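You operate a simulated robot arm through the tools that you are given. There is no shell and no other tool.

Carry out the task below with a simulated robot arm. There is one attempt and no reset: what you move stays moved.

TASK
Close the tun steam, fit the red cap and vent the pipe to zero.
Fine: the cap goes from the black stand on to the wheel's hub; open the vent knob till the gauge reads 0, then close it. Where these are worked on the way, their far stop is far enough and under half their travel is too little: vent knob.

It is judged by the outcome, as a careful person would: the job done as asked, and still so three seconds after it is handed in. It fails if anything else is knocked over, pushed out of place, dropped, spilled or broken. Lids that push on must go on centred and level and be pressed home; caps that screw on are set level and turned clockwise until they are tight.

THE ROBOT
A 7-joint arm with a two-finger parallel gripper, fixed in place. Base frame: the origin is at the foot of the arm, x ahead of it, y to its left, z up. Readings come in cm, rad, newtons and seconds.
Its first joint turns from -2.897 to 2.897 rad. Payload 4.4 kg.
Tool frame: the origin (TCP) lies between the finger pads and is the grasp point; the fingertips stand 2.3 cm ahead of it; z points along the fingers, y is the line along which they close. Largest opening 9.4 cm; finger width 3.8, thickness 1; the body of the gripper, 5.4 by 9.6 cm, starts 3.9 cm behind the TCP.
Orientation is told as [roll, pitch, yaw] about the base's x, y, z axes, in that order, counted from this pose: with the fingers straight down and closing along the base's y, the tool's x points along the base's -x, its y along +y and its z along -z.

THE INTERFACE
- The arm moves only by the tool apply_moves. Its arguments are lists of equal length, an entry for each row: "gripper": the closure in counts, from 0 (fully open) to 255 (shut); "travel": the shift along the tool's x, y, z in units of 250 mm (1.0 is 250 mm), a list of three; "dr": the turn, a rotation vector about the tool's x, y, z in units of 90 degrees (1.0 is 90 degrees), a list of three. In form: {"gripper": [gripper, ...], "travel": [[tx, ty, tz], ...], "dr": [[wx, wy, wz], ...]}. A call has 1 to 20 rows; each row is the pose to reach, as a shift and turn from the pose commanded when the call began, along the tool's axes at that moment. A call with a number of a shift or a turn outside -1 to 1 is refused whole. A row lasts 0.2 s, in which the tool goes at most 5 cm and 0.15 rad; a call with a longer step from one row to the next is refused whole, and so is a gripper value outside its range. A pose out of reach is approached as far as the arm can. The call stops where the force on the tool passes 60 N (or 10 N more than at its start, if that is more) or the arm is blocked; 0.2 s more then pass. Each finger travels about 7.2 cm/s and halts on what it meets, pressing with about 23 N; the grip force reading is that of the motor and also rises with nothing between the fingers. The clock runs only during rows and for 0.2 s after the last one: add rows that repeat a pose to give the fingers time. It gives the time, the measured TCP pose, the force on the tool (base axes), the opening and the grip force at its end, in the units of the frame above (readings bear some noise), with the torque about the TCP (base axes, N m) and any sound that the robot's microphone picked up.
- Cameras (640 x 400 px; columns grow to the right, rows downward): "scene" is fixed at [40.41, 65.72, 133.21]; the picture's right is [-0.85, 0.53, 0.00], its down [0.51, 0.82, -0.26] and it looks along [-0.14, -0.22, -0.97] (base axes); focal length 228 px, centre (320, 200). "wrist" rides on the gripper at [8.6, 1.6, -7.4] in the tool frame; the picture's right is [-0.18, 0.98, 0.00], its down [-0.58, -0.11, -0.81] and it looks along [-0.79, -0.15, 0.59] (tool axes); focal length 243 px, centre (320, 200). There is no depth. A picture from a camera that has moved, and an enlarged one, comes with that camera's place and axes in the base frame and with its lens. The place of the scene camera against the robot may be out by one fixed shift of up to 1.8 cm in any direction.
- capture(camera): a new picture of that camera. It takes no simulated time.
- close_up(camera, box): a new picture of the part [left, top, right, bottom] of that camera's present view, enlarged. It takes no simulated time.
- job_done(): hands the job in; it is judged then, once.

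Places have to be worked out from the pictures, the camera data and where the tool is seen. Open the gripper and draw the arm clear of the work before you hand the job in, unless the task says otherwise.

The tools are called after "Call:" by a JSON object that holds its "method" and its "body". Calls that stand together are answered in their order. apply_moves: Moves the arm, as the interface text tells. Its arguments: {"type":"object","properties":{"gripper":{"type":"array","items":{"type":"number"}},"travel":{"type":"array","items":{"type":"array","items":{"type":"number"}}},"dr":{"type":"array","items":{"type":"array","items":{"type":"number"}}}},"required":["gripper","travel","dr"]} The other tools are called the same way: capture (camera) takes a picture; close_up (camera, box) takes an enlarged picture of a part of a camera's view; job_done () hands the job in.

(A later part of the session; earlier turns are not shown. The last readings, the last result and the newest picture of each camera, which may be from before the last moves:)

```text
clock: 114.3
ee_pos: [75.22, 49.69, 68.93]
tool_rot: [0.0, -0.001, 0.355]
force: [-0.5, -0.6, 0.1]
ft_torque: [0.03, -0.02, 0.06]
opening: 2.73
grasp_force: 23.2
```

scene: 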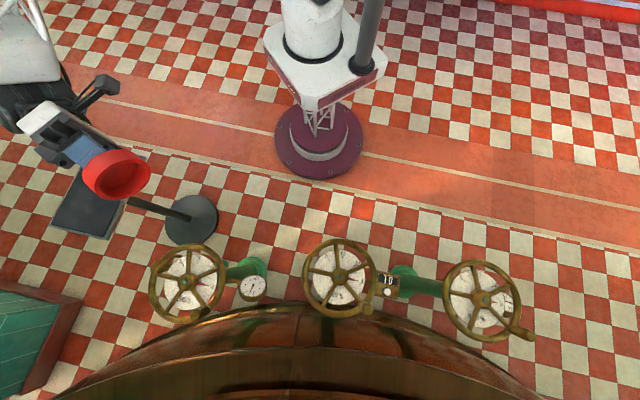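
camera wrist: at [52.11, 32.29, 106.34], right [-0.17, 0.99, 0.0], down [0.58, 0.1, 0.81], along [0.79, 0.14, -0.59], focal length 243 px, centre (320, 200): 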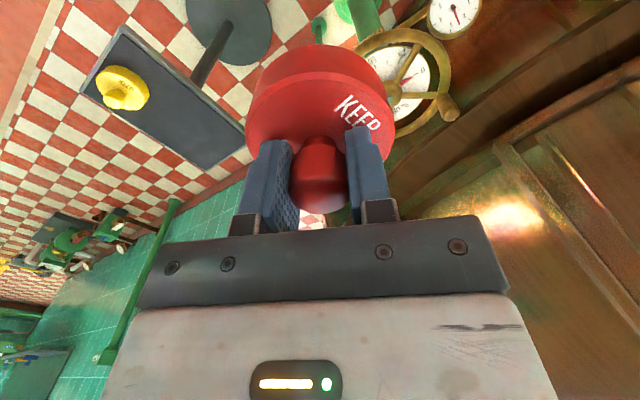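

Barely any load yet, so I continue a couple of millimetres.

Call:
{"method": "apply_moves", "body": {"gripper": [255, 255, 255, 255, 255], "travel": [[0, 0, 0.0015], [0, 0, 0.003], [0, 0, 0.0045], [0, 0, 0.006], [0, 0, 0.0075]], "dr": [[0, 0, 0], [0, 0, 0], [0, 0, 0], [0, 0, 0], [0, 0, 0]]}}

Call:
{"method": "close_up", "body": {"camera": "wrist", "box": [192, 0, 448, 200]}}

```text
clock: 115.5
ee_pos: [75.25, 49.74, 68.75]
tool_rot: [0.0, -0.002, 0.357]
force: [-9.8, -1.9, 27.9]
ft_torque: [-0.06, 0.36, 0.01]
opening: 2.69
grasp_force: 23.0
```

```text
2.00 times, centred on (320, 100) of wrist
camera zoom: at [66.55, 48.14, 76.13], right [-0.17, 0.99, 0.0], down [0.58, 0.1, 0.81], along [0.8, 0.14, -0.59], focal length 485 px, centre (320, 400)
```

zoom: 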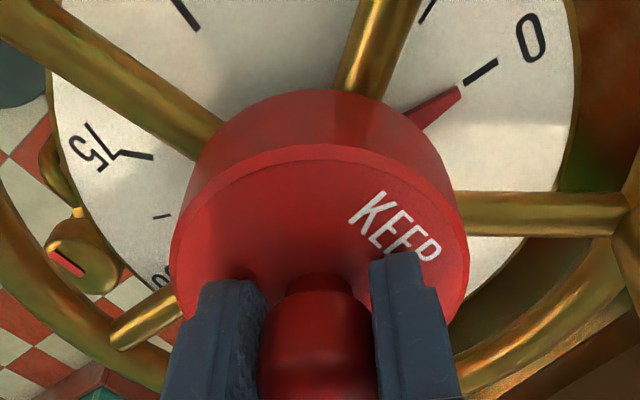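

The cap bears on the spokes (28 N). I'll back off so the load is nearly zero before releasing.

Call:
{"method": "apply_moves", "body": {"gripper": [255, 255, 255, 255], "travel": [[0, 0, -0.002], [0, 0, -0.004], [0, 0, -0.006], [0, 0, -0.006]], "dr": [[0, 0, 0], [0, 0, 0], [0, 0, 0], [0, 0, 0]]}}

```text
clock: 116.5
ee_pos: [75.36, 49.66, 68.79]
tool_rot: [-0.001, 0.0, 0.353]
force: [4.3, 1.1, 14.9]
ft_torque: [0.2, -0.62, -0.03]
opening: 2.74
grasp_force: 23.0
```

Call:
{"method": "apply_moves", "body": {"gripper": [255, 255, 255], "travel": [[0, 0, -0.001], [0, 0, -0.002], [0, 0, -0.002]], "dr": [[0, 0, 0], [0, 0, 0], [0, 0, 0]]}}

```text
clock: 117.3
ee_pos: [75.04, 49.55, 68.76]
tool_rot: [-0.003, 0.002, 0.357]
force: [0.0, -1.4, 4.5]
ft_torque: [-0.03, -0.15, -0.05]
opening: 2.72
grasp_force: 22.5
```

Load is down to about 4 N. One more hair up, then I open the fingers while holding position.

Call:
{"method": "apply_moves", "body": {"gripper": [255, 255, 200, 150, 100, 50, 0, 0], "travel": [[0, 0, -0.0015], [0, 0, -0.0015], [0, 0, -0.0015], [0, 0, -0.0015], [0, 0, -0.0015], [0, 0, -0.0015], [0, 0, -0.0015], [0, 0, -0.0015]], "dr": [[0, 0, 0], [0, 0, 0], [0, 0, 0], [0, 0, 0], [0, 0, 0], [0, 0, 0], [0, 0, 0], [0, 0, 0]]}}

Call:
{"method": "close_up", "body": {"camera": "wrist", "box": [192, 0, 448, 200]}}

Call:
{"method": "close_up", "body": {"camera": "scene", "box": [146, 240, 226, 290]}}

```text
clock: 119.1
ee_pos: [75.26, 49.7, 68.83]
tool_rot: [0.0, -0.002, 0.353]
force: [-0.6, -0.1, -0.5]
ft_torque: [0.04, -0.02, -0.02]
opening: 9.39
grasp_force: 0.1
```

```text
2.00 times, centred on (320, 100) of wrist
camera zoom: at [66.58, 48.11, 76.26], right [-0.17, 0.99, 0.0], down [0.58, 0.1, 0.81], along [0.79, 0.14, -0.59], focal length 485 px, centre (320, 400)
```

zoom: 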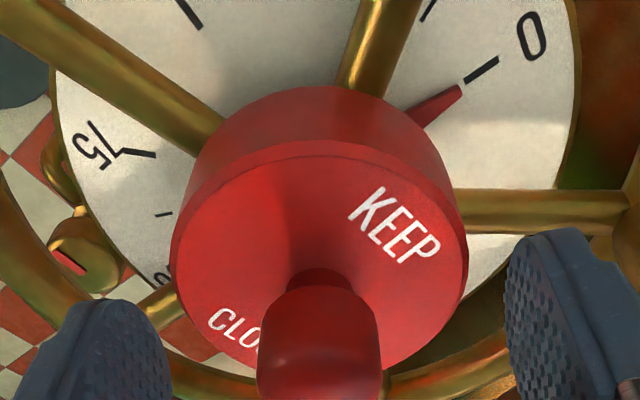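

```text
8.00 times, centred on (186, 265) of scene
camera zoom: at [40.41, 65.72, 133.21], right [-0.85, 0.53, 0.0], down [0.51, 0.82, -0.26], along [-0.14, -0.22, -0.97], focal length 1824 px, centre (1392, -320)
```

zoom: 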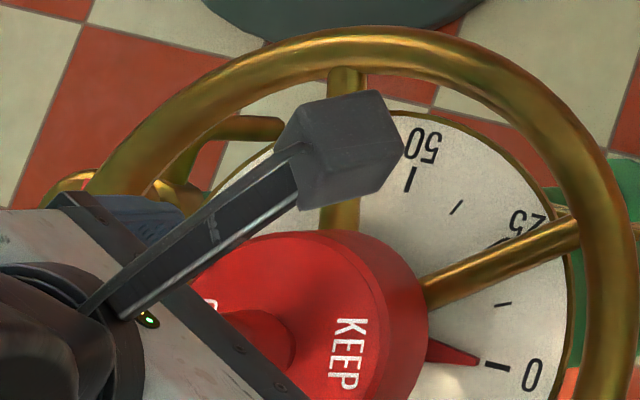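

Released without disturbing it. I'll rise straight up and inspect.

Call:
{"method": "apply_moves", "body": {"gripper": [0, 0, 0, 0, 0, 0], "travel": [[0, 0, -0.03], [0, 0, -0.1], [0, 0, -0.2], [0, 0, -0.32], [0, 0, -0.44], [0, 0, -0.54]], "dr": [[0, 0, 0], [0, 0, 0], [0, 0, 0], [0, 0, 0], [0, 0, 0], [0, 0, 0]]}}

Call:
{"method": "close_up", "body": {"camera": "wrist", "box": [192, 0, 448, 160]}}

Call:
{"method": "close_up", "body": {"camera": "scene", "box": [146, 255, 226, 305]}}

```text
clock: 120.5
ee_pos: [75.3, 49.53, 82.42]
tool_rot: [-0.003, 0.002, 0.354]
force: [-0.3, 0.4, 0.5]
ft_torque: [0.01, -0.01, -0.01]
opening: 9.38
grasp_force: 0.1
```

```text
2.50 times, centred on (320, 80) of wrist
camera zoom: at [66.57, 48.0, 89.87], right [-0.17, 0.99, 0.0], down [0.58, 0.1, 0.81], along [0.79, 0.14, -0.59], focal length 606 px, centre (320, 500)
```

zoom: 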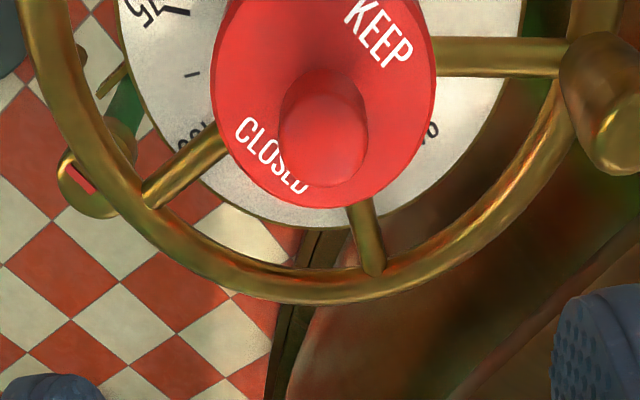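

```text
8.00 times, centred on (186, 280) of scene
camera zoom: at [40.41, 65.72, 133.21], right [-0.85, 0.53, 0.0], down [0.51, 0.82, -0.26], along [-0.14, -0.22, -0.97], focal length 1824 px, centre (1392, -440)
```

zoom: 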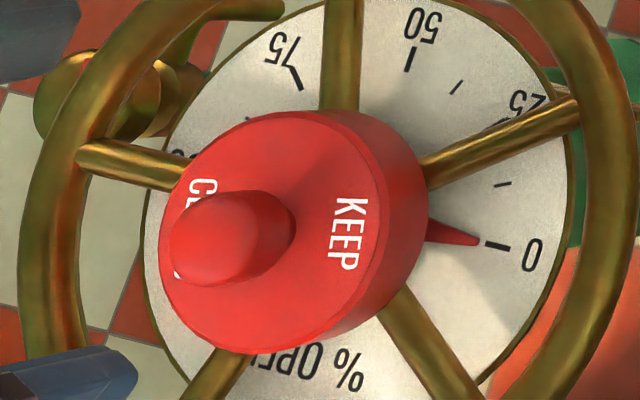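

The cap looks upright and close to centred. I'll step back to the wide viewpoint where the whole wheel and cap are visible, to check centring and level properly.

Call:
{"method": "apply_moves", "body": {"gripper": [0, 0, 0, 0, 0, 0], "travel": [[0.07, -0.044, -0.083], [0.139, -0.088, -0.167], [0.208, -0.132, -0.25], [0.278, -0.176, -0.333], [0.347, -0.22, -0.417], [0.417, -0.264, -0.5]], "dr": [[0, 0, -0.056], [0, 0, -0.112], [0, 0, -0.168], [0, 0, -0.223], [0, 0, -0.279], [0, 0, -0.335]]}}

Call:
{"method": "close_up", "body": {"camera": "wrist", "box": [230, 0, 454, 140]}}

Call:
{"method": "close_up", "body": {"camera": "scene", "box": [138, 232, 238, 332]}}

Call:
{"method": "close_up", "body": {"camera": "scene", "box": [162, 262, 210, 292]}}

```text
clock: 121.9
ee_pos: [67.87, 39.81, 94.91]
tool_rot: [0.001, 0.001, 0.883]
force: [-0.4, -0.1, -0.5]
ft_torque: [-0.01, -0.02, 0.0]
opening: 9.41
grasp_force: 0.1
```

```text
2.86 times, centred on (342, 70) of wrist
camera zoom: at [61.03, 34.1, 102.28], right [-0.64, 0.77, 0.0], down [0.45, 0.38, 0.81], along [0.62, 0.52, -0.59], focal length 693 px, centre (257, 571)
```

zoom: 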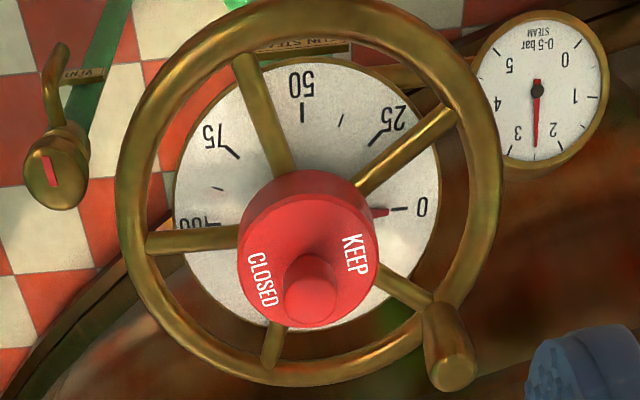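

```text
4.00 times, centred on (188, 282) of scene
camera zoom: at [40.41, 65.72, 133.21], right [-0.85, 0.53, 0.0], down [0.51, 0.82, -0.26], along [-0.14, -0.22, -0.97], focal length 912 px, centre (848, -128)
```

zoom: 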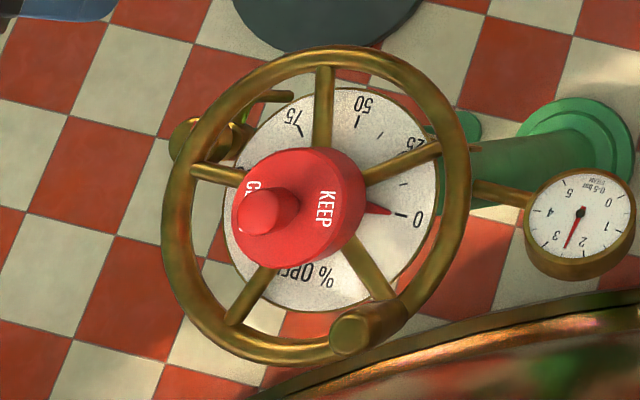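

```text
13.33 times, centred on (186, 277) of scene
camera zoom: at [40.41, 65.72, 133.21], right [-0.85, 0.53, 0.0], down [0.51, 0.82, -0.26], along [-0.14, -0.22, -0.97], focal length 3041 px, centre (2107, -827)
```

zoom: 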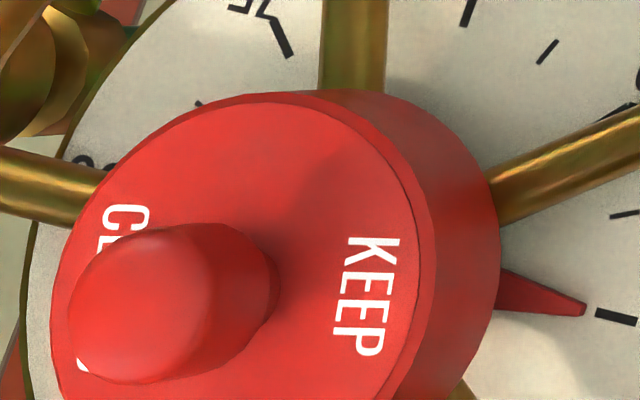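

Comparing with the earlier bare-hub picture in the same crop, the cap's ring is centred on the hub within about 1–2 mm and level; the wheel is still at 0. Next is the vent, so I'll zoom in on the vent knob and the gauge.

Call:
{"method": "close_up", "body": {"camera": "wrist", "box": [222, 0, 302, 80]}}

Call:
{"method": "close_up", "body": {"camera": "scene", "box": [140, 250, 188, 290]}}

Call:
{"method": "close_up", "body": {"camera": "wrist", "box": [386, 0, 450, 60]}}

```text
5.00 times, centred on (262, 40) of wrist
camera zoom: at [61.03, 34.1, 102.28], right [-0.64, 0.77, 0.0], down [0.45, 0.38, 0.81], along [0.62, 0.52, -0.59], focal length 1213 px, centre (610, 1000)
```

zoom: 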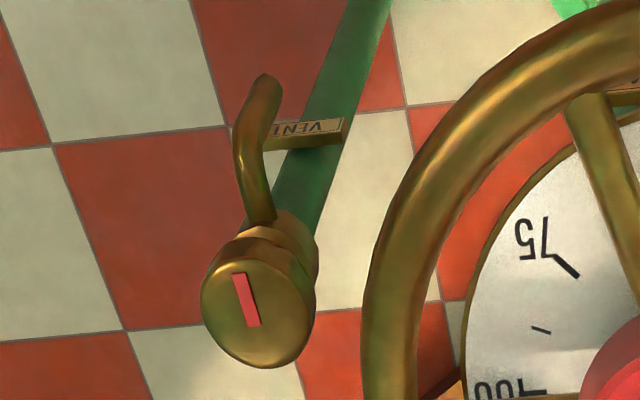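

```text
10.00 times, centred on (164, 270) of scene
camera zoom: at [40.41, 65.72, 133.21], right [-0.85, 0.53, 0.0], down [0.51, 0.82, -0.26], along [-0.14, -0.22, -0.97], focal length 2280 px, centre (1880, -500)
```

zoom: 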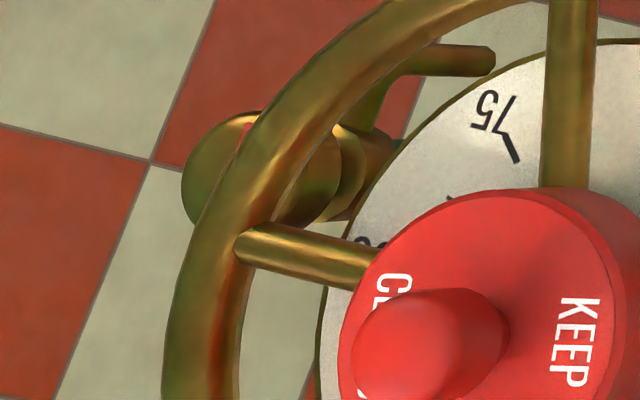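

```text
6.67 times, centred on (418, 30) of wrist
camera zoom: at [61.03, 34.1, 102.28], right [-0.64, 0.77, 0.0], down [0.45, 0.38, 0.81], along [0.62, 0.52, -0.59], focal length 1618 px, centre (-333, 1333)
```

zoom: 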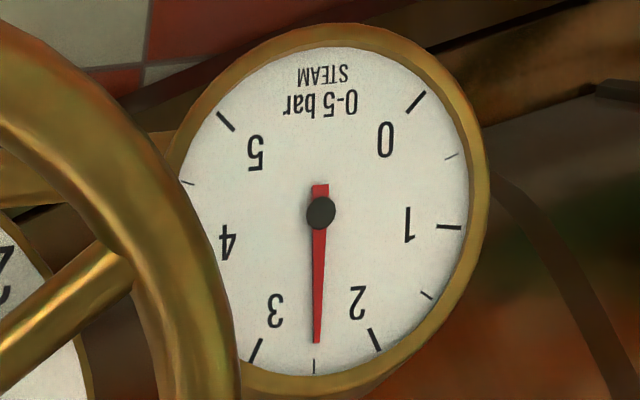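

Gauge reads 2.5 bar. The vent knob is a round brass knob with a vertical axis and a red mark, centred near (86.3, 37.7) with its face at z≈53.5 and about 4.3 cm across. It sits outside the wheel rim with only about 5.5 cm clearance. I'll approach with the gripper's narrow side and away-facing camera toward the wheel (yaw ≈ 2.3), first high up to check reach.

Call:
{"method": "apply_moves", "body": {"gripper": [0, 0, 0, 0, 0, 0, 0, 0, 0, 0], "travel": [[-0.04, -0.062, 0.02], [-0.08, -0.124, 0.04], [-0.121, -0.187, 0.06], [-0.161, -0.249, 0.08], [-0.201, -0.311, 0.1], [-0.241, -0.373, 0.12], [-0.281, -0.435, 0.14], [-0.322, -0.498, 0.16], [-0.362, -0.56, 0.18], [-0.402, -0.622, 0.2]], "dr": [[0, 0, -0.09], [0, 0, -0.18], [0, 0, -0.27], [0, 0, -0.36], [0, 0, -0.45], [0, 0, -0.54], [0, 0, -0.63], [0, 0, -0.72], [0, 0, -0.81], [0, 0, -0.9]]}}

Call:
{"method": "capture", "body": {"camera": "wrist"}}

Call:
{"method": "capture", "body": {"camera": "scene"}}

```text
clock: 124.1
ee_pos: [86.07, 37.8, 89.95]
tool_rot: [0.0, 0.0, 2.297]
force: [0.0, -0.2, 0.3]
ft_torque: [0.01, 0.01, 0.01]
opening: 9.39
grasp_force: 0.0
```

```text
taken
camera wrist: at [90.56, 30.14, 97.26], right [-0.86, -0.52, 0.0], down [-0.31, 0.51, 0.81], along [-0.41, 0.69, -0.59], focal length 243 px, centre (320, 200)
```

wrist: 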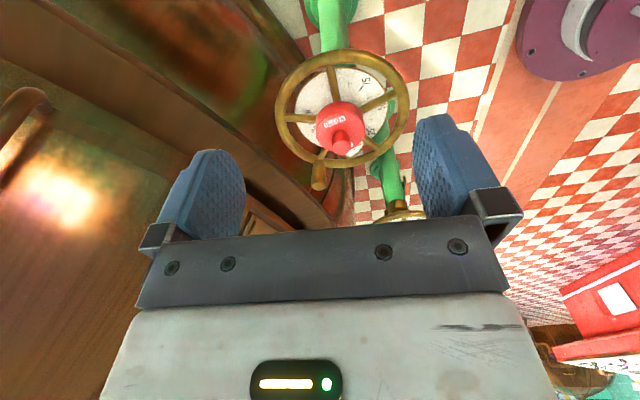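

```text
taken
```

scene: 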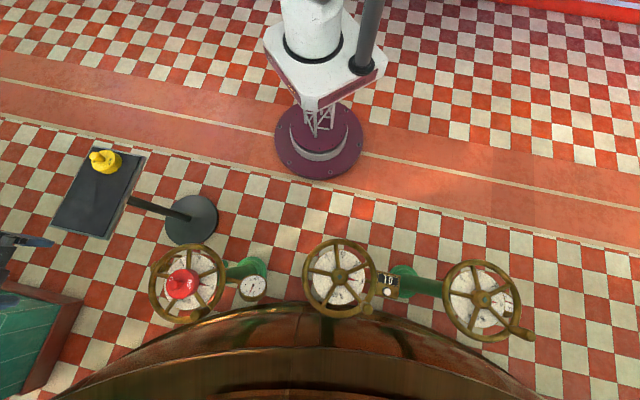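

Yaw 2.3 is reachable. From here I get a third angle on the cap, so I'll check it.

Call:
{"method": "close_up", "body": {"camera": "wrist", "box": [262, 40, 422, 200]}}

```text
2.50 times, centred on (342, 120) of wrist
camera zoom: at [90.56, 30.14, 97.26], right [-0.86, -0.52, 0.0], down [-0.31, 0.51, 0.81], along [-0.41, 0.69, -0.59], focal length 606 px, centre (265, 400)
```

zoom: 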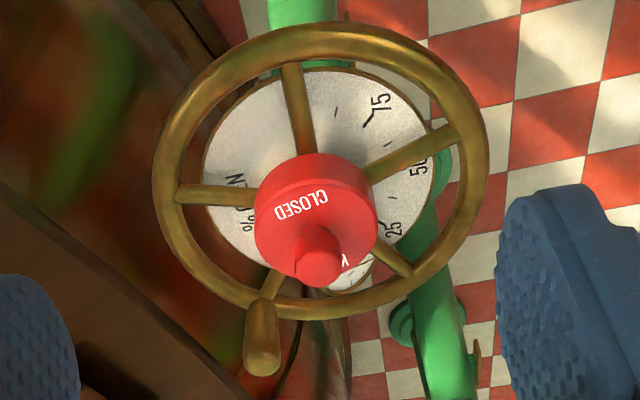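

The cap is centred and level from this side too. I'll now descend over the vent knob, in two stages.

Call:
{"method": "apply_moves", "body": {"gripper": [0, 0, 0, 0, 0, 0], "travel": [[0.003, -0.0095, 0.12], [0.003, -0.0095, 0.3], [0.003, -0.0095, 0.48], [0.003, -0.0095, 0.65], [0.003, -0.0095, 0.78], [0.003, -0.0095, 0.86]], "dr": [[0, 0, 0], [0, 0, 0], [0, 0, 0], [0, 0, 0], [0, 0, 0], [0, 0, 0]]}}

Call:
{"method": "capture", "body": {"camera": "wrist"}}

Call:
{"method": "capture", "body": {"camera": "scene"}}

Call:
{"method": "close_up", "body": {"camera": "scene", "box": [100, 220, 228, 300]}}

```text
clock: 125.5
ee_pos: [86.46, 37.65, 68.39]
tool_rot: [0.0, -0.001, 2.294]
force: [-0.4, 0.5, 0.6]
ft_torque: [-0.04, 0.02, -0.02]
opening: 9.4
grasp_force: 0.1
```

```text
taken
camera wrist: at [90.88, 30.11, 75.73], right [-0.86, -0.51, 0.0], down [-0.3, 0.51, 0.81], along [-0.41, 0.69, -0.59], focal length 243 px, centre (320, 200)
```

wrist: 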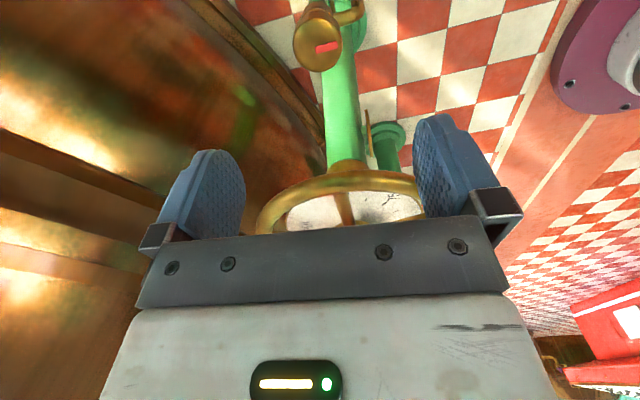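

```text
taken
```

scene: 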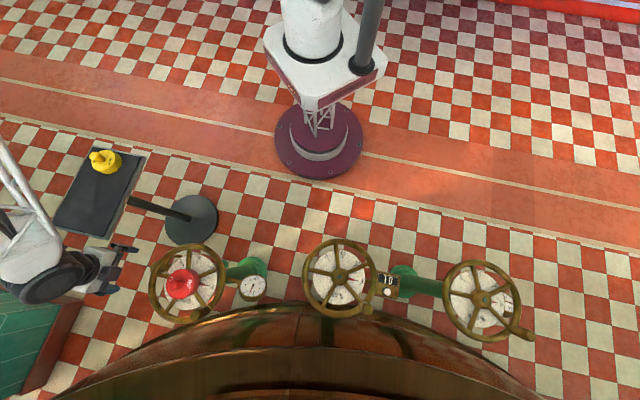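

```text
5.00 times, centred on (164, 260) of scene
camera zoom: at [40.41, 65.72, 133.21], right [-0.85, 0.53, 0.0], down [0.51, 0.82, -0.26], along [-0.14, -0.22, -0.97], focal length 1140 px, centre (1100, -100)
```

zoom: 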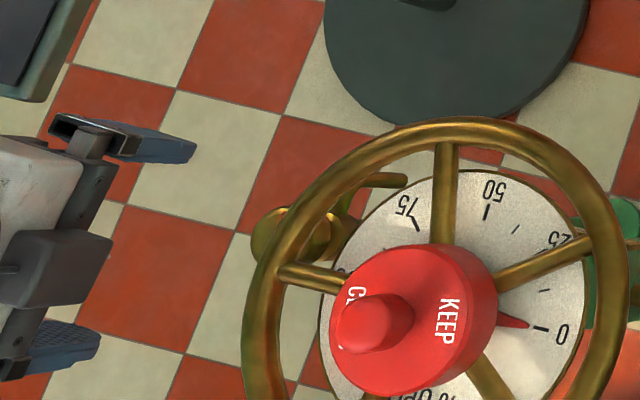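

The knob is laterally centred under the tool. I'll zoom to refine fore–aft position.

Call:
{"method": "close_up", "body": {"camera": "wrist", "box": [272, 0, 384, 100]}}

```text
4.00 times, centred on (328, 50) of wrist
camera zoom: at [90.88, 30.11, 75.73], right [-0.86, -0.51, 0.0], down [-0.3, 0.51, 0.81], along [-0.41, 0.69, -0.59], focal length 970 px, centre (288, 800)
```

zoom: 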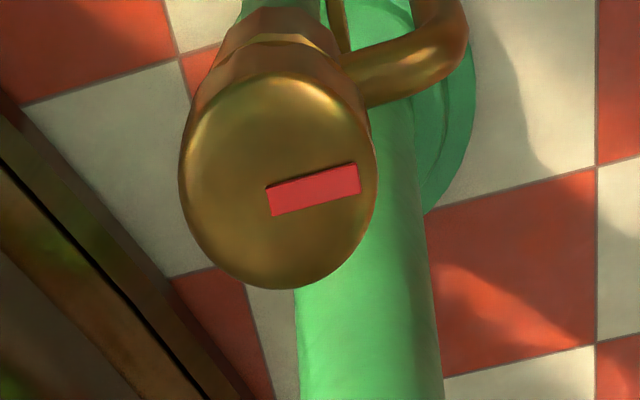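

Three sightings agree: knob face centre (86.55, 37.77, 53.1), 4.2 cm across, and its spout lies below the knob. I'll descend so the fingertips reach about 1.6 cm below the face, then close on the knob.

Call:
{"method": "apply_moves", "body": {"gripper": [0, 0, 0, 0, 0, 0, 0], "travel": [[0, -0.0099, 0.1], [0, -0.0099, 0.22], [0, -0.0099, 0.34], [0, -0.0099, 0.44], [0, -0.0099, 0.52], [0, -0.0099, 0.56], [0, -0.0099, 0.58]], "dr": [[0, 0, 0], [0, 0, 0], [0, 0, 0], [0, 0, 0], [0, 0, 0], [0, 0, 0], [0, 0, 0]]}}

Call:
{"method": "capture", "body": {"camera": "wrist"}}

Call:
{"method": "close_up", "body": {"camera": "scene", "box": [100, 220, 228, 300]}}

```text
clock: 127.1
ee_pos: [86.71, 37.94, 53.81]
tool_rot: [0.0, -0.001, 2.295]
force: [-0.1, 0.5, 0.2]
ft_torque: [0.02, 0.01, 0.01]
opening: 9.43
grasp_force: 0.0
```

```text
taken
camera wrist: at [91.06, 30.31, 61.24], right [-0.86, -0.51, 0.0], down [-0.3, 0.51, 0.81], along [-0.41, 0.69, -0.59], focal length 243 px, centre (320, 200)
```

wrist: 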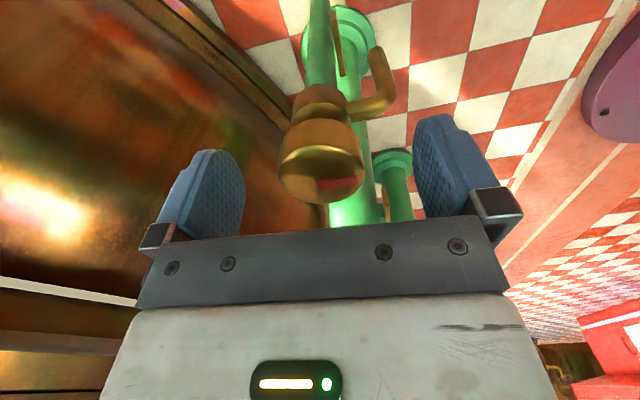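

```text
5.00 times, centred on (164, 260) of scene
camera zoom: at [40.41, 65.72, 133.21], right [-0.85, 0.53, 0.0], down [0.51, 0.82, -0.26], along [-0.14, -0.22, -0.97], focal length 1140 px, centre (1100, -100)
```

zoom: 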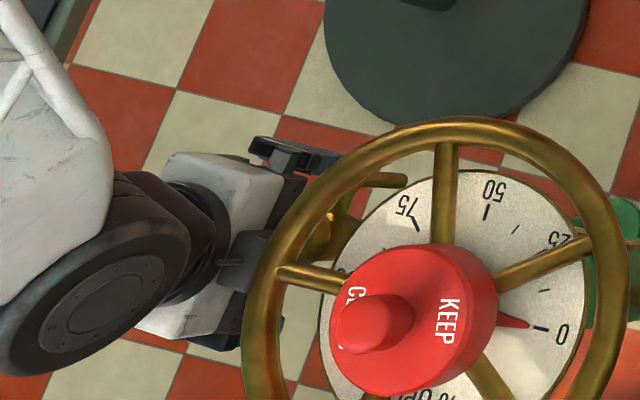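

The knob sits squarely between the fingers, no contact anywhere. I'll close on it.

Call:
{"method": "apply_moves", "body": {"gripper": [100, 255, 255, 255, 255, 255], "travel": [[0, 0, 0], [0, 0, 0], [0, 0, 0], [0, 0, 0], [0, 0, 0], [0, 0, 0]], "dr": [[0, 0, 0], [0, 0, 0], [0, 0, 0], [0, 0, 0], [0, 0, 0], [0, 0, 0]]}}

Call:
{"method": "capture", "body": {"camera": "wrist"}}

```text
clock: 128.5
ee_pos: [86.56, 37.9, 53.69]
tool_rot: [0.002, 0.0, 2.295]
force: [-17.4, -13.5, 8.8]
ft_torque: [0.25, -0.04, -0.04]
opening: 4.17
grasp_force: 44.9
```

```text
taken
camera wrist: at [91.02, 30.27, 61.23], right [-0.86, -0.51, 0.0], down [-0.3, 0.51, 0.81], along [-0.41, 0.69, -0.59], focal length 243 px, centre (320, 200)
```

wrist: 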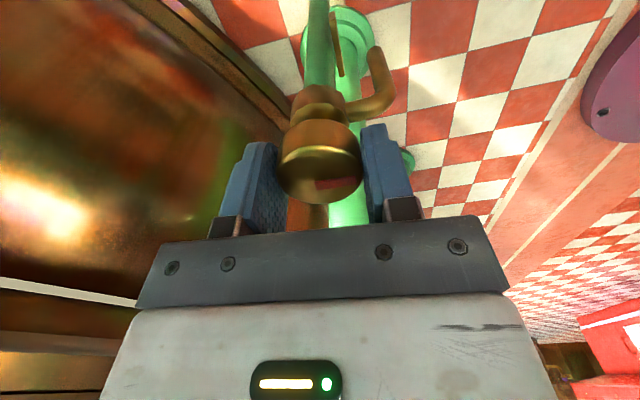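

Gripped at 4.17 cm, with the side force showing the knob is about 1.5 mm toward +y of the tool. I'll relax that offset and then turn counter-clockwise 20° to test.

Call:
{"method": "apply_moves", "body": {"gripper": [255, 255, 255, 255, 255, 255], "travel": [[0, 0.004, -0.001], [0, 0.007, -0.002], [0, 0.007, -0.002], [0, 0.007, -0.002], [0, 0.007, -0.002], [0, 0.007, -0.002]], "dr": [[0, 0, 0], [0, 0, 0], [0, 0, -0.05], [0, 0, -0.1], [0, 0, -0.16], [0, 0, -0.22]]}}

Call:
{"method": "capture", "body": {"camera": "wrist"}}

Call:
{"method": "close_up", "body": {"camera": "scene", "box": [225, 265, 281, 310]}}

```text
clock: 129.9
ee_pos: [86.45, 37.89, 53.94]
tool_rot: [0.001, 0.002, 2.642]
force: [22.8, 16.2, -13.0]
ft_torque: [-0.61, -0.43, 0.06]
opening: 4.15
grasp_force: 45.3
```

```text
taken
camera wrist: at [93.19, 32.26, 61.36], right [-0.63, -0.77, 0.0], down [-0.46, 0.37, 0.81], along [-0.62, 0.51, -0.59], focal length 243 px, centre (320, 200)
```

wrist: 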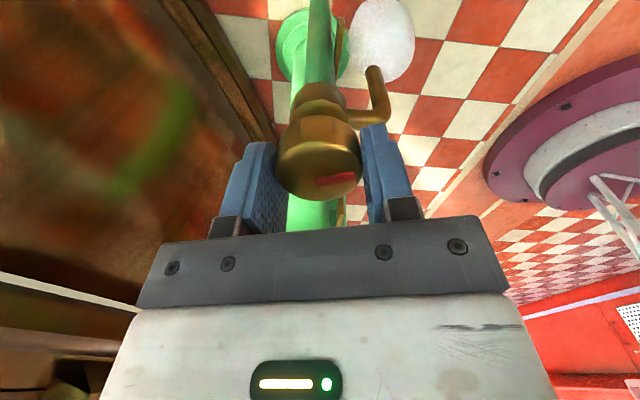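

```text
8.89 times, centred on (253, 288) of scene
camera zoom: at [40.41, 65.72, 133.21], right [-0.85, 0.53, 0.0], down [0.51, 0.82, -0.26], along [-0.14, -0.22, -0.97], focal length 2027 px, centre (916, -578)
```

zoom: 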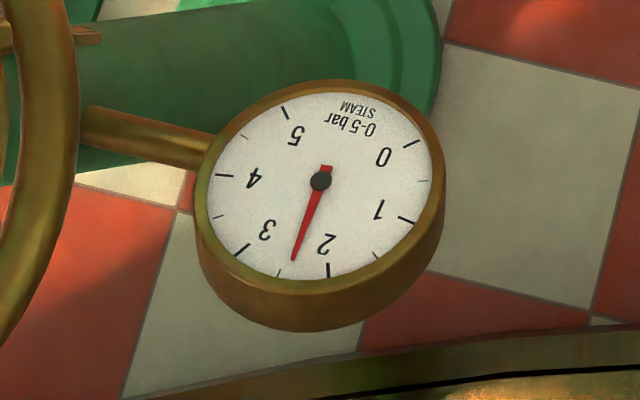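

Steam puffs from the spout, so counter-clockwise opens the vent. I'll ease the side load and continue opening another 25°.

Call:
{"method": "apply_moves", "body": {"gripper": [255, 255, 255, 255, 255, 255, 255], "travel": [[0.002, -0.003, 0.001], [0.003, -0.005, 0.002], [0.003, -0.005, 0.002], [0.003, -0.005, 0.002], [0.003, -0.005, 0.002], [0.003, -0.005, 0.002], [0.003, -0.005, 0.002]], "dr": [[0, 0, 0], [0, 0, -0.04], [0, 0, -0.09], [0, 0, -0.14], [0, 0, -0.19], [0, 0, -0.24], [0, 0, -0.28]]}}

Call:
{"method": "capture", "body": {"camera": "wrist"}}

Call:
{"method": "close_up", "body": {"camera": "scene", "box": [225, 265, 281, 310]}}

```text
clock: 131.5
ee_pos: [86.58, 37.75, 53.63]
tool_rot: [0.002, 0.0, 3.082]
force: [1.8, -42.7, 12.6]
ft_torque: [-0.34, 0.11, 0.0]
opening: 4.11
grasp_force: 44.7
```

```text
taken
camera wrist: at [95.1, 35.59, 61.21], right [-0.24, -0.97, 0.0], down [-0.57, 0.15, 0.81], along [-0.78, 0.2, -0.59], focal length 243 px, centre (320, 200)
```

wrist: 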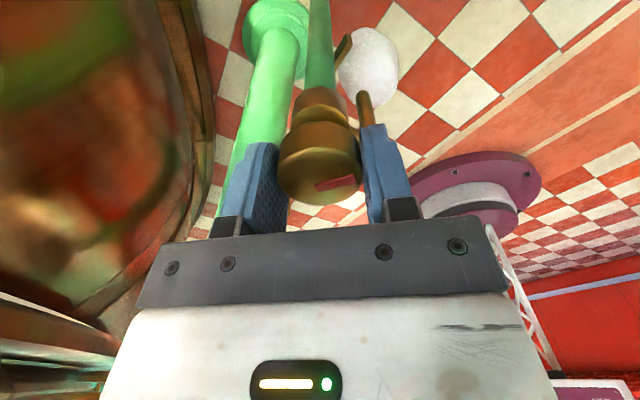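

```text
8.89 times, centred on (253, 288) of scene
camera zoom: at [40.41, 65.72, 133.21], right [-0.85, 0.53, 0.0], down [0.51, 0.82, -0.26], along [-0.14, -0.22, -0.97], focal length 2027 px, centre (916, -578)
```

zoom: 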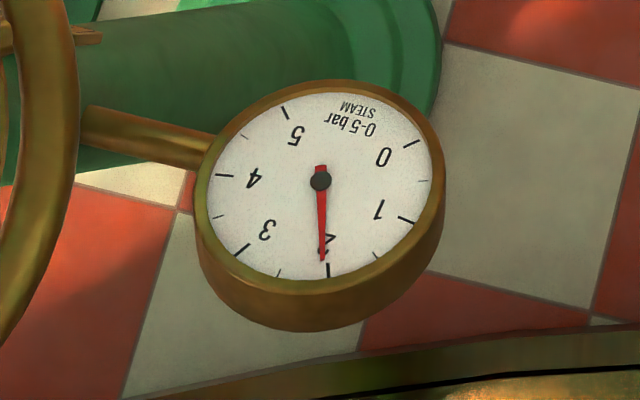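

The gauge is falling (about 2.1 bar now). I'll trim the side load and open further.

Call:
{"method": "apply_moves", "body": {"gripper": [255, 255, 255, 255, 255, 255, 255], "travel": [[-0.001, 0.003, -0.001], [-0.001, 0.003, -0.001], [-0.001, 0.003, -0.001], [-0.001, 0.003, -0.001], [-0.001, 0.003, -0.001], [-0.001, 0.003, -0.001], [-0.001, 0.003, -0.001]], "dr": [[0, 0, 0], [0, 0, -0.04], [0, 0, -0.09], [0, 0, -0.14], [0, 0, -0.19], [0, 0, -0.24], [0, 0, -0.28]]}}

Call:
{"method": "capture", "body": {"camera": "wrist"}}

Call:
{"method": "close_up", "body": {"camera": "scene", "box": [225, 265, 281, 310]}}

```text
clock: 132.7
ee_pos: [86.71, 37.83, 53.78]
tool_rot: [0.0, 0.003, -2.922]
force: [15.6, -4.6, -6.6]
ft_torque: [1.99, 2.65, -0.79]
opening: 4.07
grasp_force: 45.0
out of reach, approached as far as the arm can: row 6
stopped in row 6: the force on the tool passed its limit at 71 N (the readings are from after the stop); the commanded pose is now the measured one
```

```text
taken
camera wrist: at [95.48, 38.05, 61.23], right [0.03, -1.0, 0.0], down [-0.59, -0.02, 0.81], along [-0.81, -0.03, -0.59], focal length 243 px, centre (320, 200)
```

wrist: 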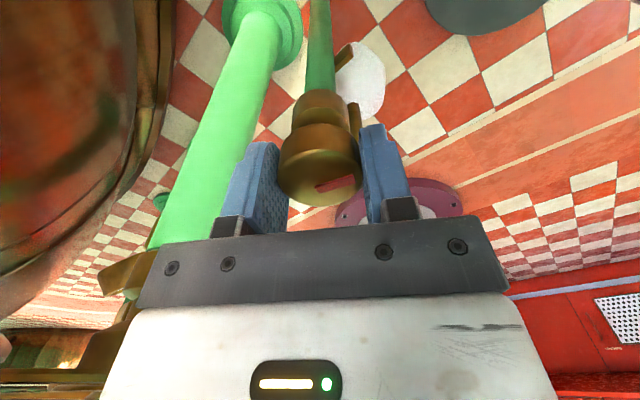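

```text
8.89 times, centred on (253, 288) of scene
camera zoom: at [40.41, 65.72, 133.21], right [-0.85, 0.53, 0.0], down [0.51, 0.82, -0.26], along [-0.14, -0.22, -0.97], focal length 2027 px, centre (916, -578)
```

zoom: 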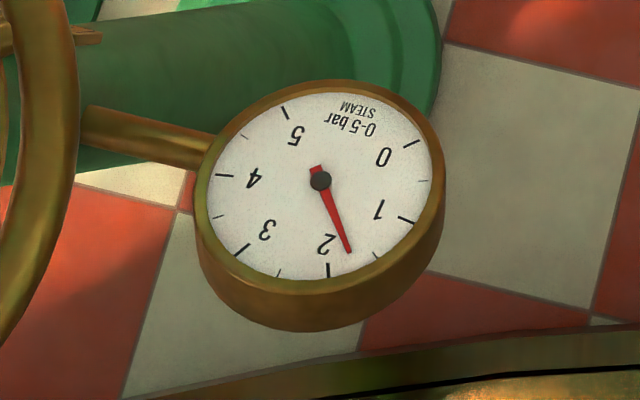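

The vent is open about 60° and the gauge is at about 1.7 and falling. The hand reached the arm's limit and a corner seems to lean on the wheel rim, so I'll check the wheel and cap before moving.

Call:
{"method": "close_up", "body": {"camera": "scene", "box": [100, 220, 228, 300]}}

Call:
{"method": "close_up", "body": {"camera": "scene", "box": [162, 262, 210, 292]}}

```text
5.00 times, centred on (164, 260) of scene
camera zoom: at [40.41, 65.72, 133.21], right [-0.85, 0.53, 0.0], down [0.51, 0.82, -0.26], along [-0.14, -0.22, -0.97], focal length 1140 px, centre (1100, -100)
```

zoom: 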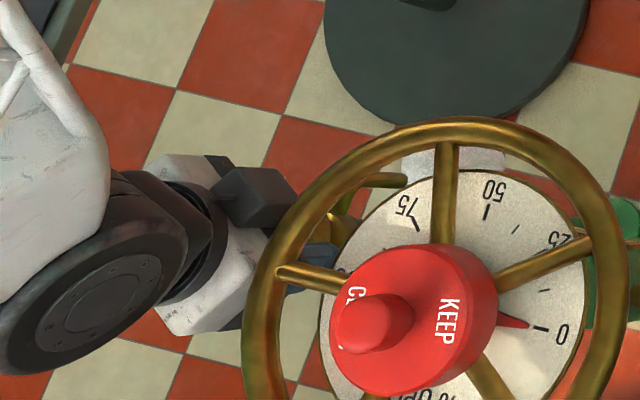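

```text
13.33 times, centred on (186, 277) of scene
camera zoom: at [40.41, 65.72, 133.21], right [-0.85, 0.53, 0.0], down [0.51, 0.82, -0.26], along [-0.14, -0.22, -0.97], focal length 3041 px, centre (2107, -827)
```

zoom: 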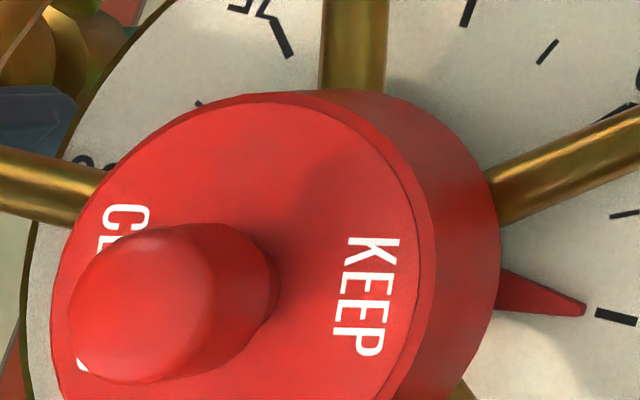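

Wheel at 0 and cap unmoved. I'll release the knob, re-centre, turn the open hand back clockwise to yaw ≈1.8 and regrip for more opening.

Call:
{"method": "apply_moves", "body": {"gripper": [0, 0, 0, 0, 0, 0, 0, 0, 0, 0, 0, 0, 0, 0, 0], "travel": [[0, 0, 0], [0, 0, 0], [0, 0, 0], [-0.006, 0, 0], [-0.011, 0, 0], [-0.011, 0, 0], [-0.011, 0, 0], [-0.011, 0, 0], [-0.011, 0, 0], [-0.011, 0, 0], [-0.011, 0, 0], [-0.011, 0, 0], [-0.011, 0, 0], [-0.011, 0, 0], [-0.011, 0, 0]], "dr": [[0, 0, 0], [0, 0, 0], [0, 0, 0], [0, 0, 0.08], [0, 0, 0.165], [0, 0, 0.25], [0, 0, 0.335], [0, 0, 0.42], [0, 0, 0.505], [0, 0, 0.59], [0, 0, 0.675], [0, 0, 0.76], [0, 0, 0.845], [0, 0, 0.93], [0, 0, 0.98]]}}

Call:
{"method": "capture", "body": {"camera": "wrist"}}

Call:
{"method": "close_up", "body": {"camera": "scene", "box": [225, 265, 281, 310]}}

```text
clock: 135.9
ee_pos: [86.46, 37.84, 53.84]
tool_rot: [-0.001, 0.0, 1.821]
force: [0.2, -0.1, 0.6]
ft_torque: [-0.02, -0.04, 0.0]
opening: 9.39
grasp_force: 0.1
```

```text
taken
camera wrist: at [86.93, 28.92, 61.24], right [-1.0, -0.06, 0.0], down [-0.04, 0.59, 0.81], along [-0.05, 0.8, -0.59], focal length 243 px, centre (320, 200)
```

wrist: 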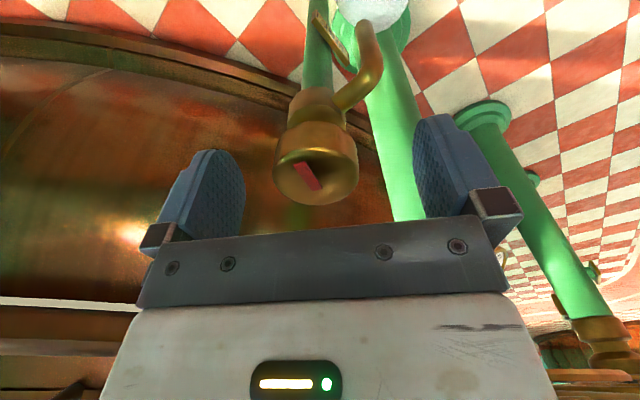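

```text
8.89 times, centred on (253, 288) of scene
camera zoom: at [40.41, 65.72, 133.21], right [-0.85, 0.53, 0.0], down [0.51, 0.82, -0.26], along [-0.14, -0.22, -0.97], focal length 2027 px, centre (916, -578)
```

zoom: 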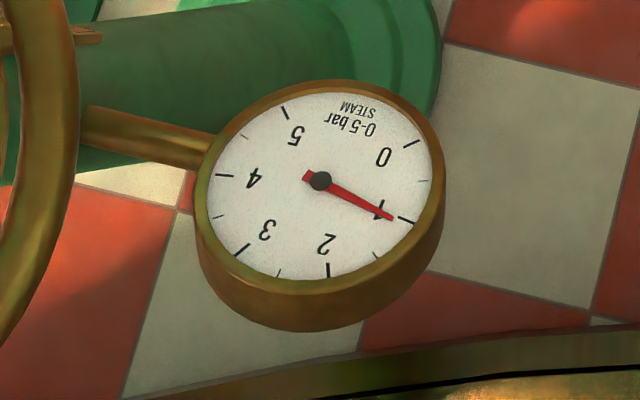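

Gauge has dropped to about 1.0 bar and keeps falling. To be sure the vent is opened well past half its travel, I'll regrip and turn further counter-clockwise.

Call:
{"method": "apply_moves", "body": {"gripper": [0, 100, 255, 255, 255, 255], "travel": [[0.0014, -0.0054, 0], [0.0014, -0.0054, 0], [0.0014, -0.0054, 0], [0.0014, -0.0054, 0], [0.0014, -0.0054, 0], [0.0014, -0.0054, 0]], "dr": [[0, 0, 0], [0, 0, 0], [0, 0, 0], [0, 0, 0], [0, 0, 0], [0, 0, 0]]}}

```text
clock: 137.3
ee_pos: [86.65, 37.79, 53.85]
tool_rot: [-0.002, 0.0, 1.821]
force: [20.9, 8.4, -10.3]
ft_torque: [0.11, 0.05, 0.0]
opening: 4.07
grasp_force: 45.1
```

Call:
{"method": "apply_moves", "body": {"gripper": [255, 255, 255, 255, 255, 255, 255, 255], "travel": [[0, -0.002, 0.001], [0, -0.002, 0.001], [0, -0.002, 0.001], [0, -0.002, 0.001], [0, -0.002, 0.001], [0, -0.002, 0.001], [0, -0.002, 0.001], [0, -0.002, 0.001]], "dr": [[0, 0, -0.03], [0, 0, -0.08], [0, 0, -0.13], [0, 0, -0.18], [0, 0, -0.23], [0, 0, -0.28], [0, 0, -0.33], [0, 0, -0.38]]}}

Call:
{"method": "capture", "body": {"camera": "wrist"}}

Call:
{"method": "close_up", "body": {"camera": "scene", "box": [225, 265, 281, 310]}}

```text
clock: 139.1
ee_pos: [86.68, 37.8, 53.84]
tool_rot: [0.0, -0.001, 2.423]
force: [0.8, 1.6, 0.0]
ft_torque: [-0.16, 0.34, -0.57]
opening: 4.17
grasp_force: 44.4
```

```text
taken
camera wrist: at [92.01, 30.77, 61.16], right [-0.79, -0.62, 0.0], down [-0.37, 0.47, 0.81], along [-0.5, 0.63, -0.59], focal length 243 px, centre (320, 200)
```

wrist: 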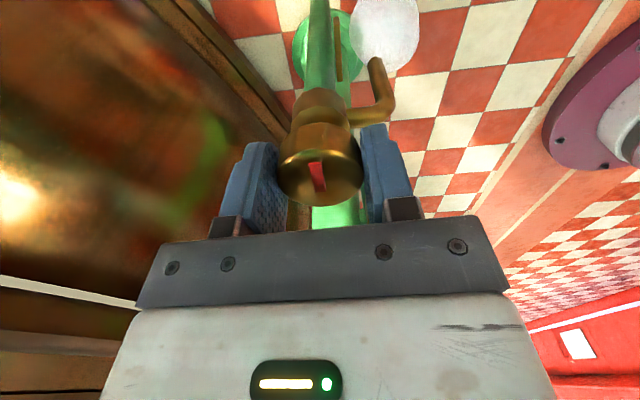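

```text
8.89 times, centred on (253, 288) of scene
camera zoom: at [40.41, 65.72, 133.21], right [-0.85, 0.53, 0.0], down [0.51, 0.82, -0.26], along [-0.14, -0.22, -0.97], focal length 2027 px, centre (916, -578)
```

zoom: 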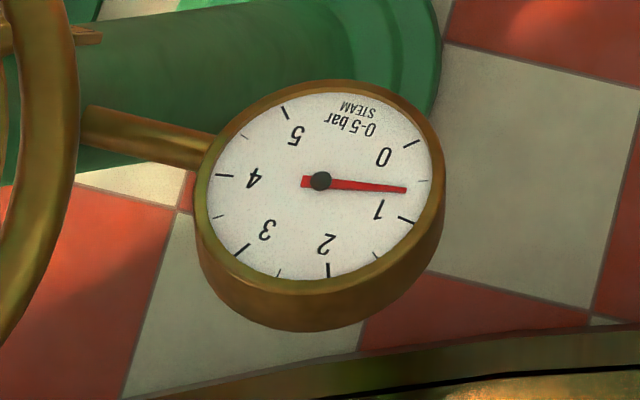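

A twisting resistance of 0.57 N·m appeared and the grip began to slip, so the vent is at its far stop (fully open). Gauge is about 0.6; I'll wait while it falls to 0.

Call:
{"method": "apply_moves", "body": {"gripper": [255, 255, 255, 255, 255, 255, 255, 255, 255, 255, 255, 255, 255, 255, 255], "travel": [[0, 0, 0], [0, 0, 0], [0, 0, 0], [0, 0, 0], [0, 0, 0], [0, 0, 0], [0, 0, 0], [0, 0, 0], [0, 0, 0], [0, 0, 0], [0, 0, 0], [0, 0, 0], [0, 0, 0], [0, 0, 0], [0, 0, 0]], "dr": [[0, 0, 0], [0, 0, 0], [0, 0, 0], [0, 0, 0], [0, 0, 0], [0, 0, 0], [0, 0, 0], [0, 0, 0], [0, 0, 0], [0, 0, 0], [0, 0, 0], [0, 0, 0], [0, 0, 0], [0, 0, 0], [0, 0, 0]]}}

Call:
{"method": "close_up", "body": {"camera": "scene", "box": [225, 265, 281, 310]}}

Call:
{"method": "close_up", "body": {"camera": "wrist", "box": [256, 120, 384, 220]}}

```text
clock: 142.3
ee_pos: [86.67, 37.85, 53.82]
tool_rot: [0.001, 0.0, 2.418]
force: [-7.5, -2.1, -10.8]
ft_torque: [-0.41, 0.36, -0.33]
opening: 4.17
grasp_force: 44.7
```

```text
8.89 times, centred on (253, 288) of scene
camera zoom: at [40.41, 65.72, 133.21], right [-0.85, 0.53, 0.0], down [0.51, 0.82, -0.26], along [-0.14, -0.22, -0.97], focal length 2027 px, centre (916, -578)
```

zoom: 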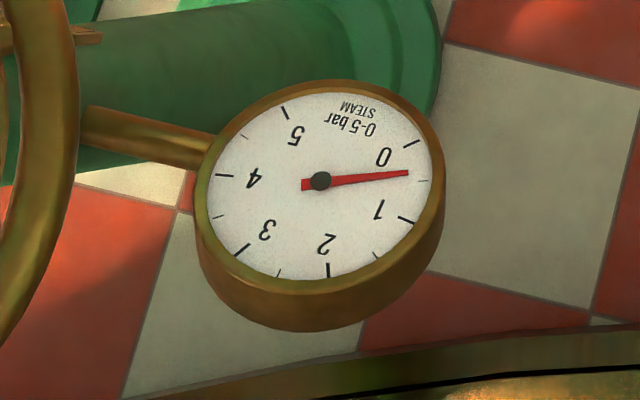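

```text
4.00 times, centred on (320, 170) of wrist
camera zoom: at [92.01, 30.77, 61.16], right [-0.79, -0.62, 0.0], down [-0.36, 0.47, 0.81], along [-0.5, 0.64, -0.59], focal length 970 px, centre (320, 320)
```

zoom: 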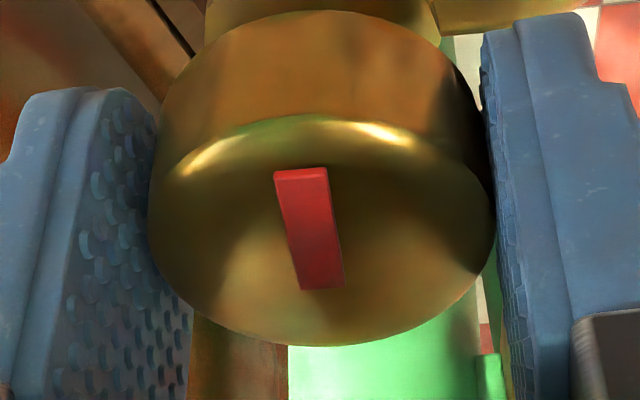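

The knob has turned about 90° from closed (full travel). The gauge is at about 0.3 and still sinking, so I'll wait longer.

Call:
{"method": "apply_moves", "body": {"gripper": [255, 255, 255, 255, 255, 255, 255, 255, 255, 255, 255, 255, 255, 255, 255, 255, 255, 255, 255, 255], "travel": [[0, 0, 0], [0, 0, 0], [0, 0, 0], [0, 0, 0], [0, 0, 0], [0, 0, 0], [0, 0, 0], [0, 0, 0], [0, 0, 0], [0, 0, 0], [0, 0, 0], [0, 0, 0], [0, 0, 0], [0, 0, 0], [0, 0, 0], [0, 0, 0], [0, 0, 0], [0, 0, 0], [0, 0, 0], [0, 0, 0]], "dr": [[0, 0, 0], [0, 0, 0], [0, 0, 0], [0, 0, 0], [0, 0, 0], [0, 0, 0], [0, 0, 0], [0, 0, 0], [0, 0, 0], [0, 0, 0], [0, 0, 0], [0, 0, 0], [0, 0, 0], [0, 0, 0], [0, 0, 0], [0, 0, 0], [0, 0, 0], [0, 0, 0], [0, 0, 0], [0, 0, 0]]}}

Call:
{"method": "apply_moves", "body": {"gripper": [255, 255, 255, 255, 255, 255, 255, 255, 255, 255, 255, 255, 255, 255, 255, 255, 255, 255, 255, 255], "travel": [[0, 0, 0], [0, 0, 0], [0, 0, 0], [0, 0, 0], [0, 0, 0], [0, 0, 0], [0, 0, 0], [0, 0, 0], [0, 0, 0], [0, 0, 0], [0, 0, 0], [0, 0, 0], [0, 0, 0], [0, 0, 0], [0, 0, 0], [0, 0, 0], [0, 0, 0], [0, 0, 0], [0, 0, 0], [0, 0, 0]], "dr": [[0, 0, 0], [0, 0, 0], [0, 0, 0], [0, 0, 0], [0, 0, 0], [0, 0, 0], [0, 0, 0], [0, 0, 0], [0, 0, 0], [0, 0, 0], [0, 0, 0], [0, 0, 0], [0, 0, 0], [0, 0, 0], [0, 0, 0], [0, 0, 0], [0, 0, 0], [0, 0, 0], [0, 0, 0], [0, 0, 0]]}}

Call:
{"method": "close_up", "body": {"camera": "scene", "box": [225, 265, 281, 310]}}

Call:
{"method": "capture", "body": {"camera": "wrist"}}

```text
clock: 146.5
ee_pos: [86.7, 37.72, 53.83]
tool_rot: [-0.001, 0.001, 2.419]
force: [-16.0, -4.0, -14.5]
ft_torque: [-0.26, 0.43, -0.27]
opening: 4.2
grasp_force: 45.1
```

```text
clock: 150.7
ee_pos: [86.78, 37.81, 53.79]
tool_rot: [0.001, 0.001, 2.419]
force: [-19.0, -8.2, -15.7]
ft_torque: [-0.47, 0.35, -0.12]
opening: 4.17
grasp_force: 45.5
```

```text
8.89 times, centred on (253, 288) of scene
camera zoom: at [40.41, 65.72, 133.21], right [-0.85, 0.53, 0.0], down [0.51, 0.82, -0.26], along [-0.14, -0.22, -0.97], focal length 2027 px, centre (916, -578)
```

zoom: 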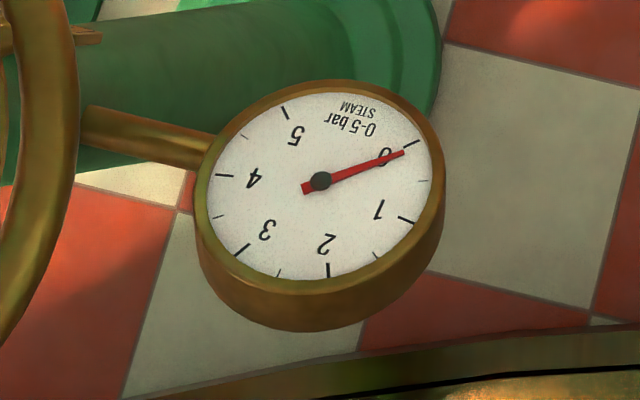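

```text
taken
camera wrist: at [92.01, 30.76, 61.17], right [-0.79, -0.62, 0.0], down [-0.36, 0.47, 0.81], along [-0.5, 0.64, -0.59], focal length 243 px, centre (320, 200)
```

wrist: 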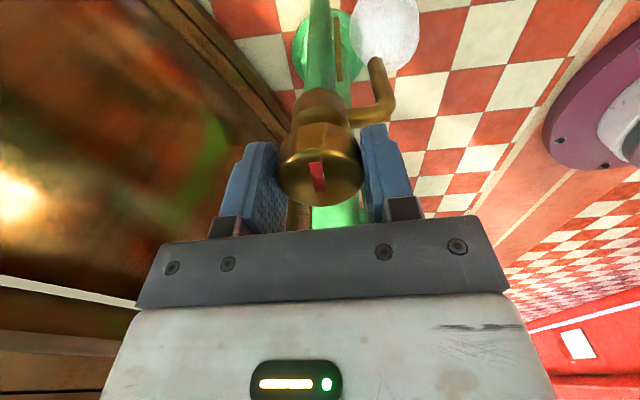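

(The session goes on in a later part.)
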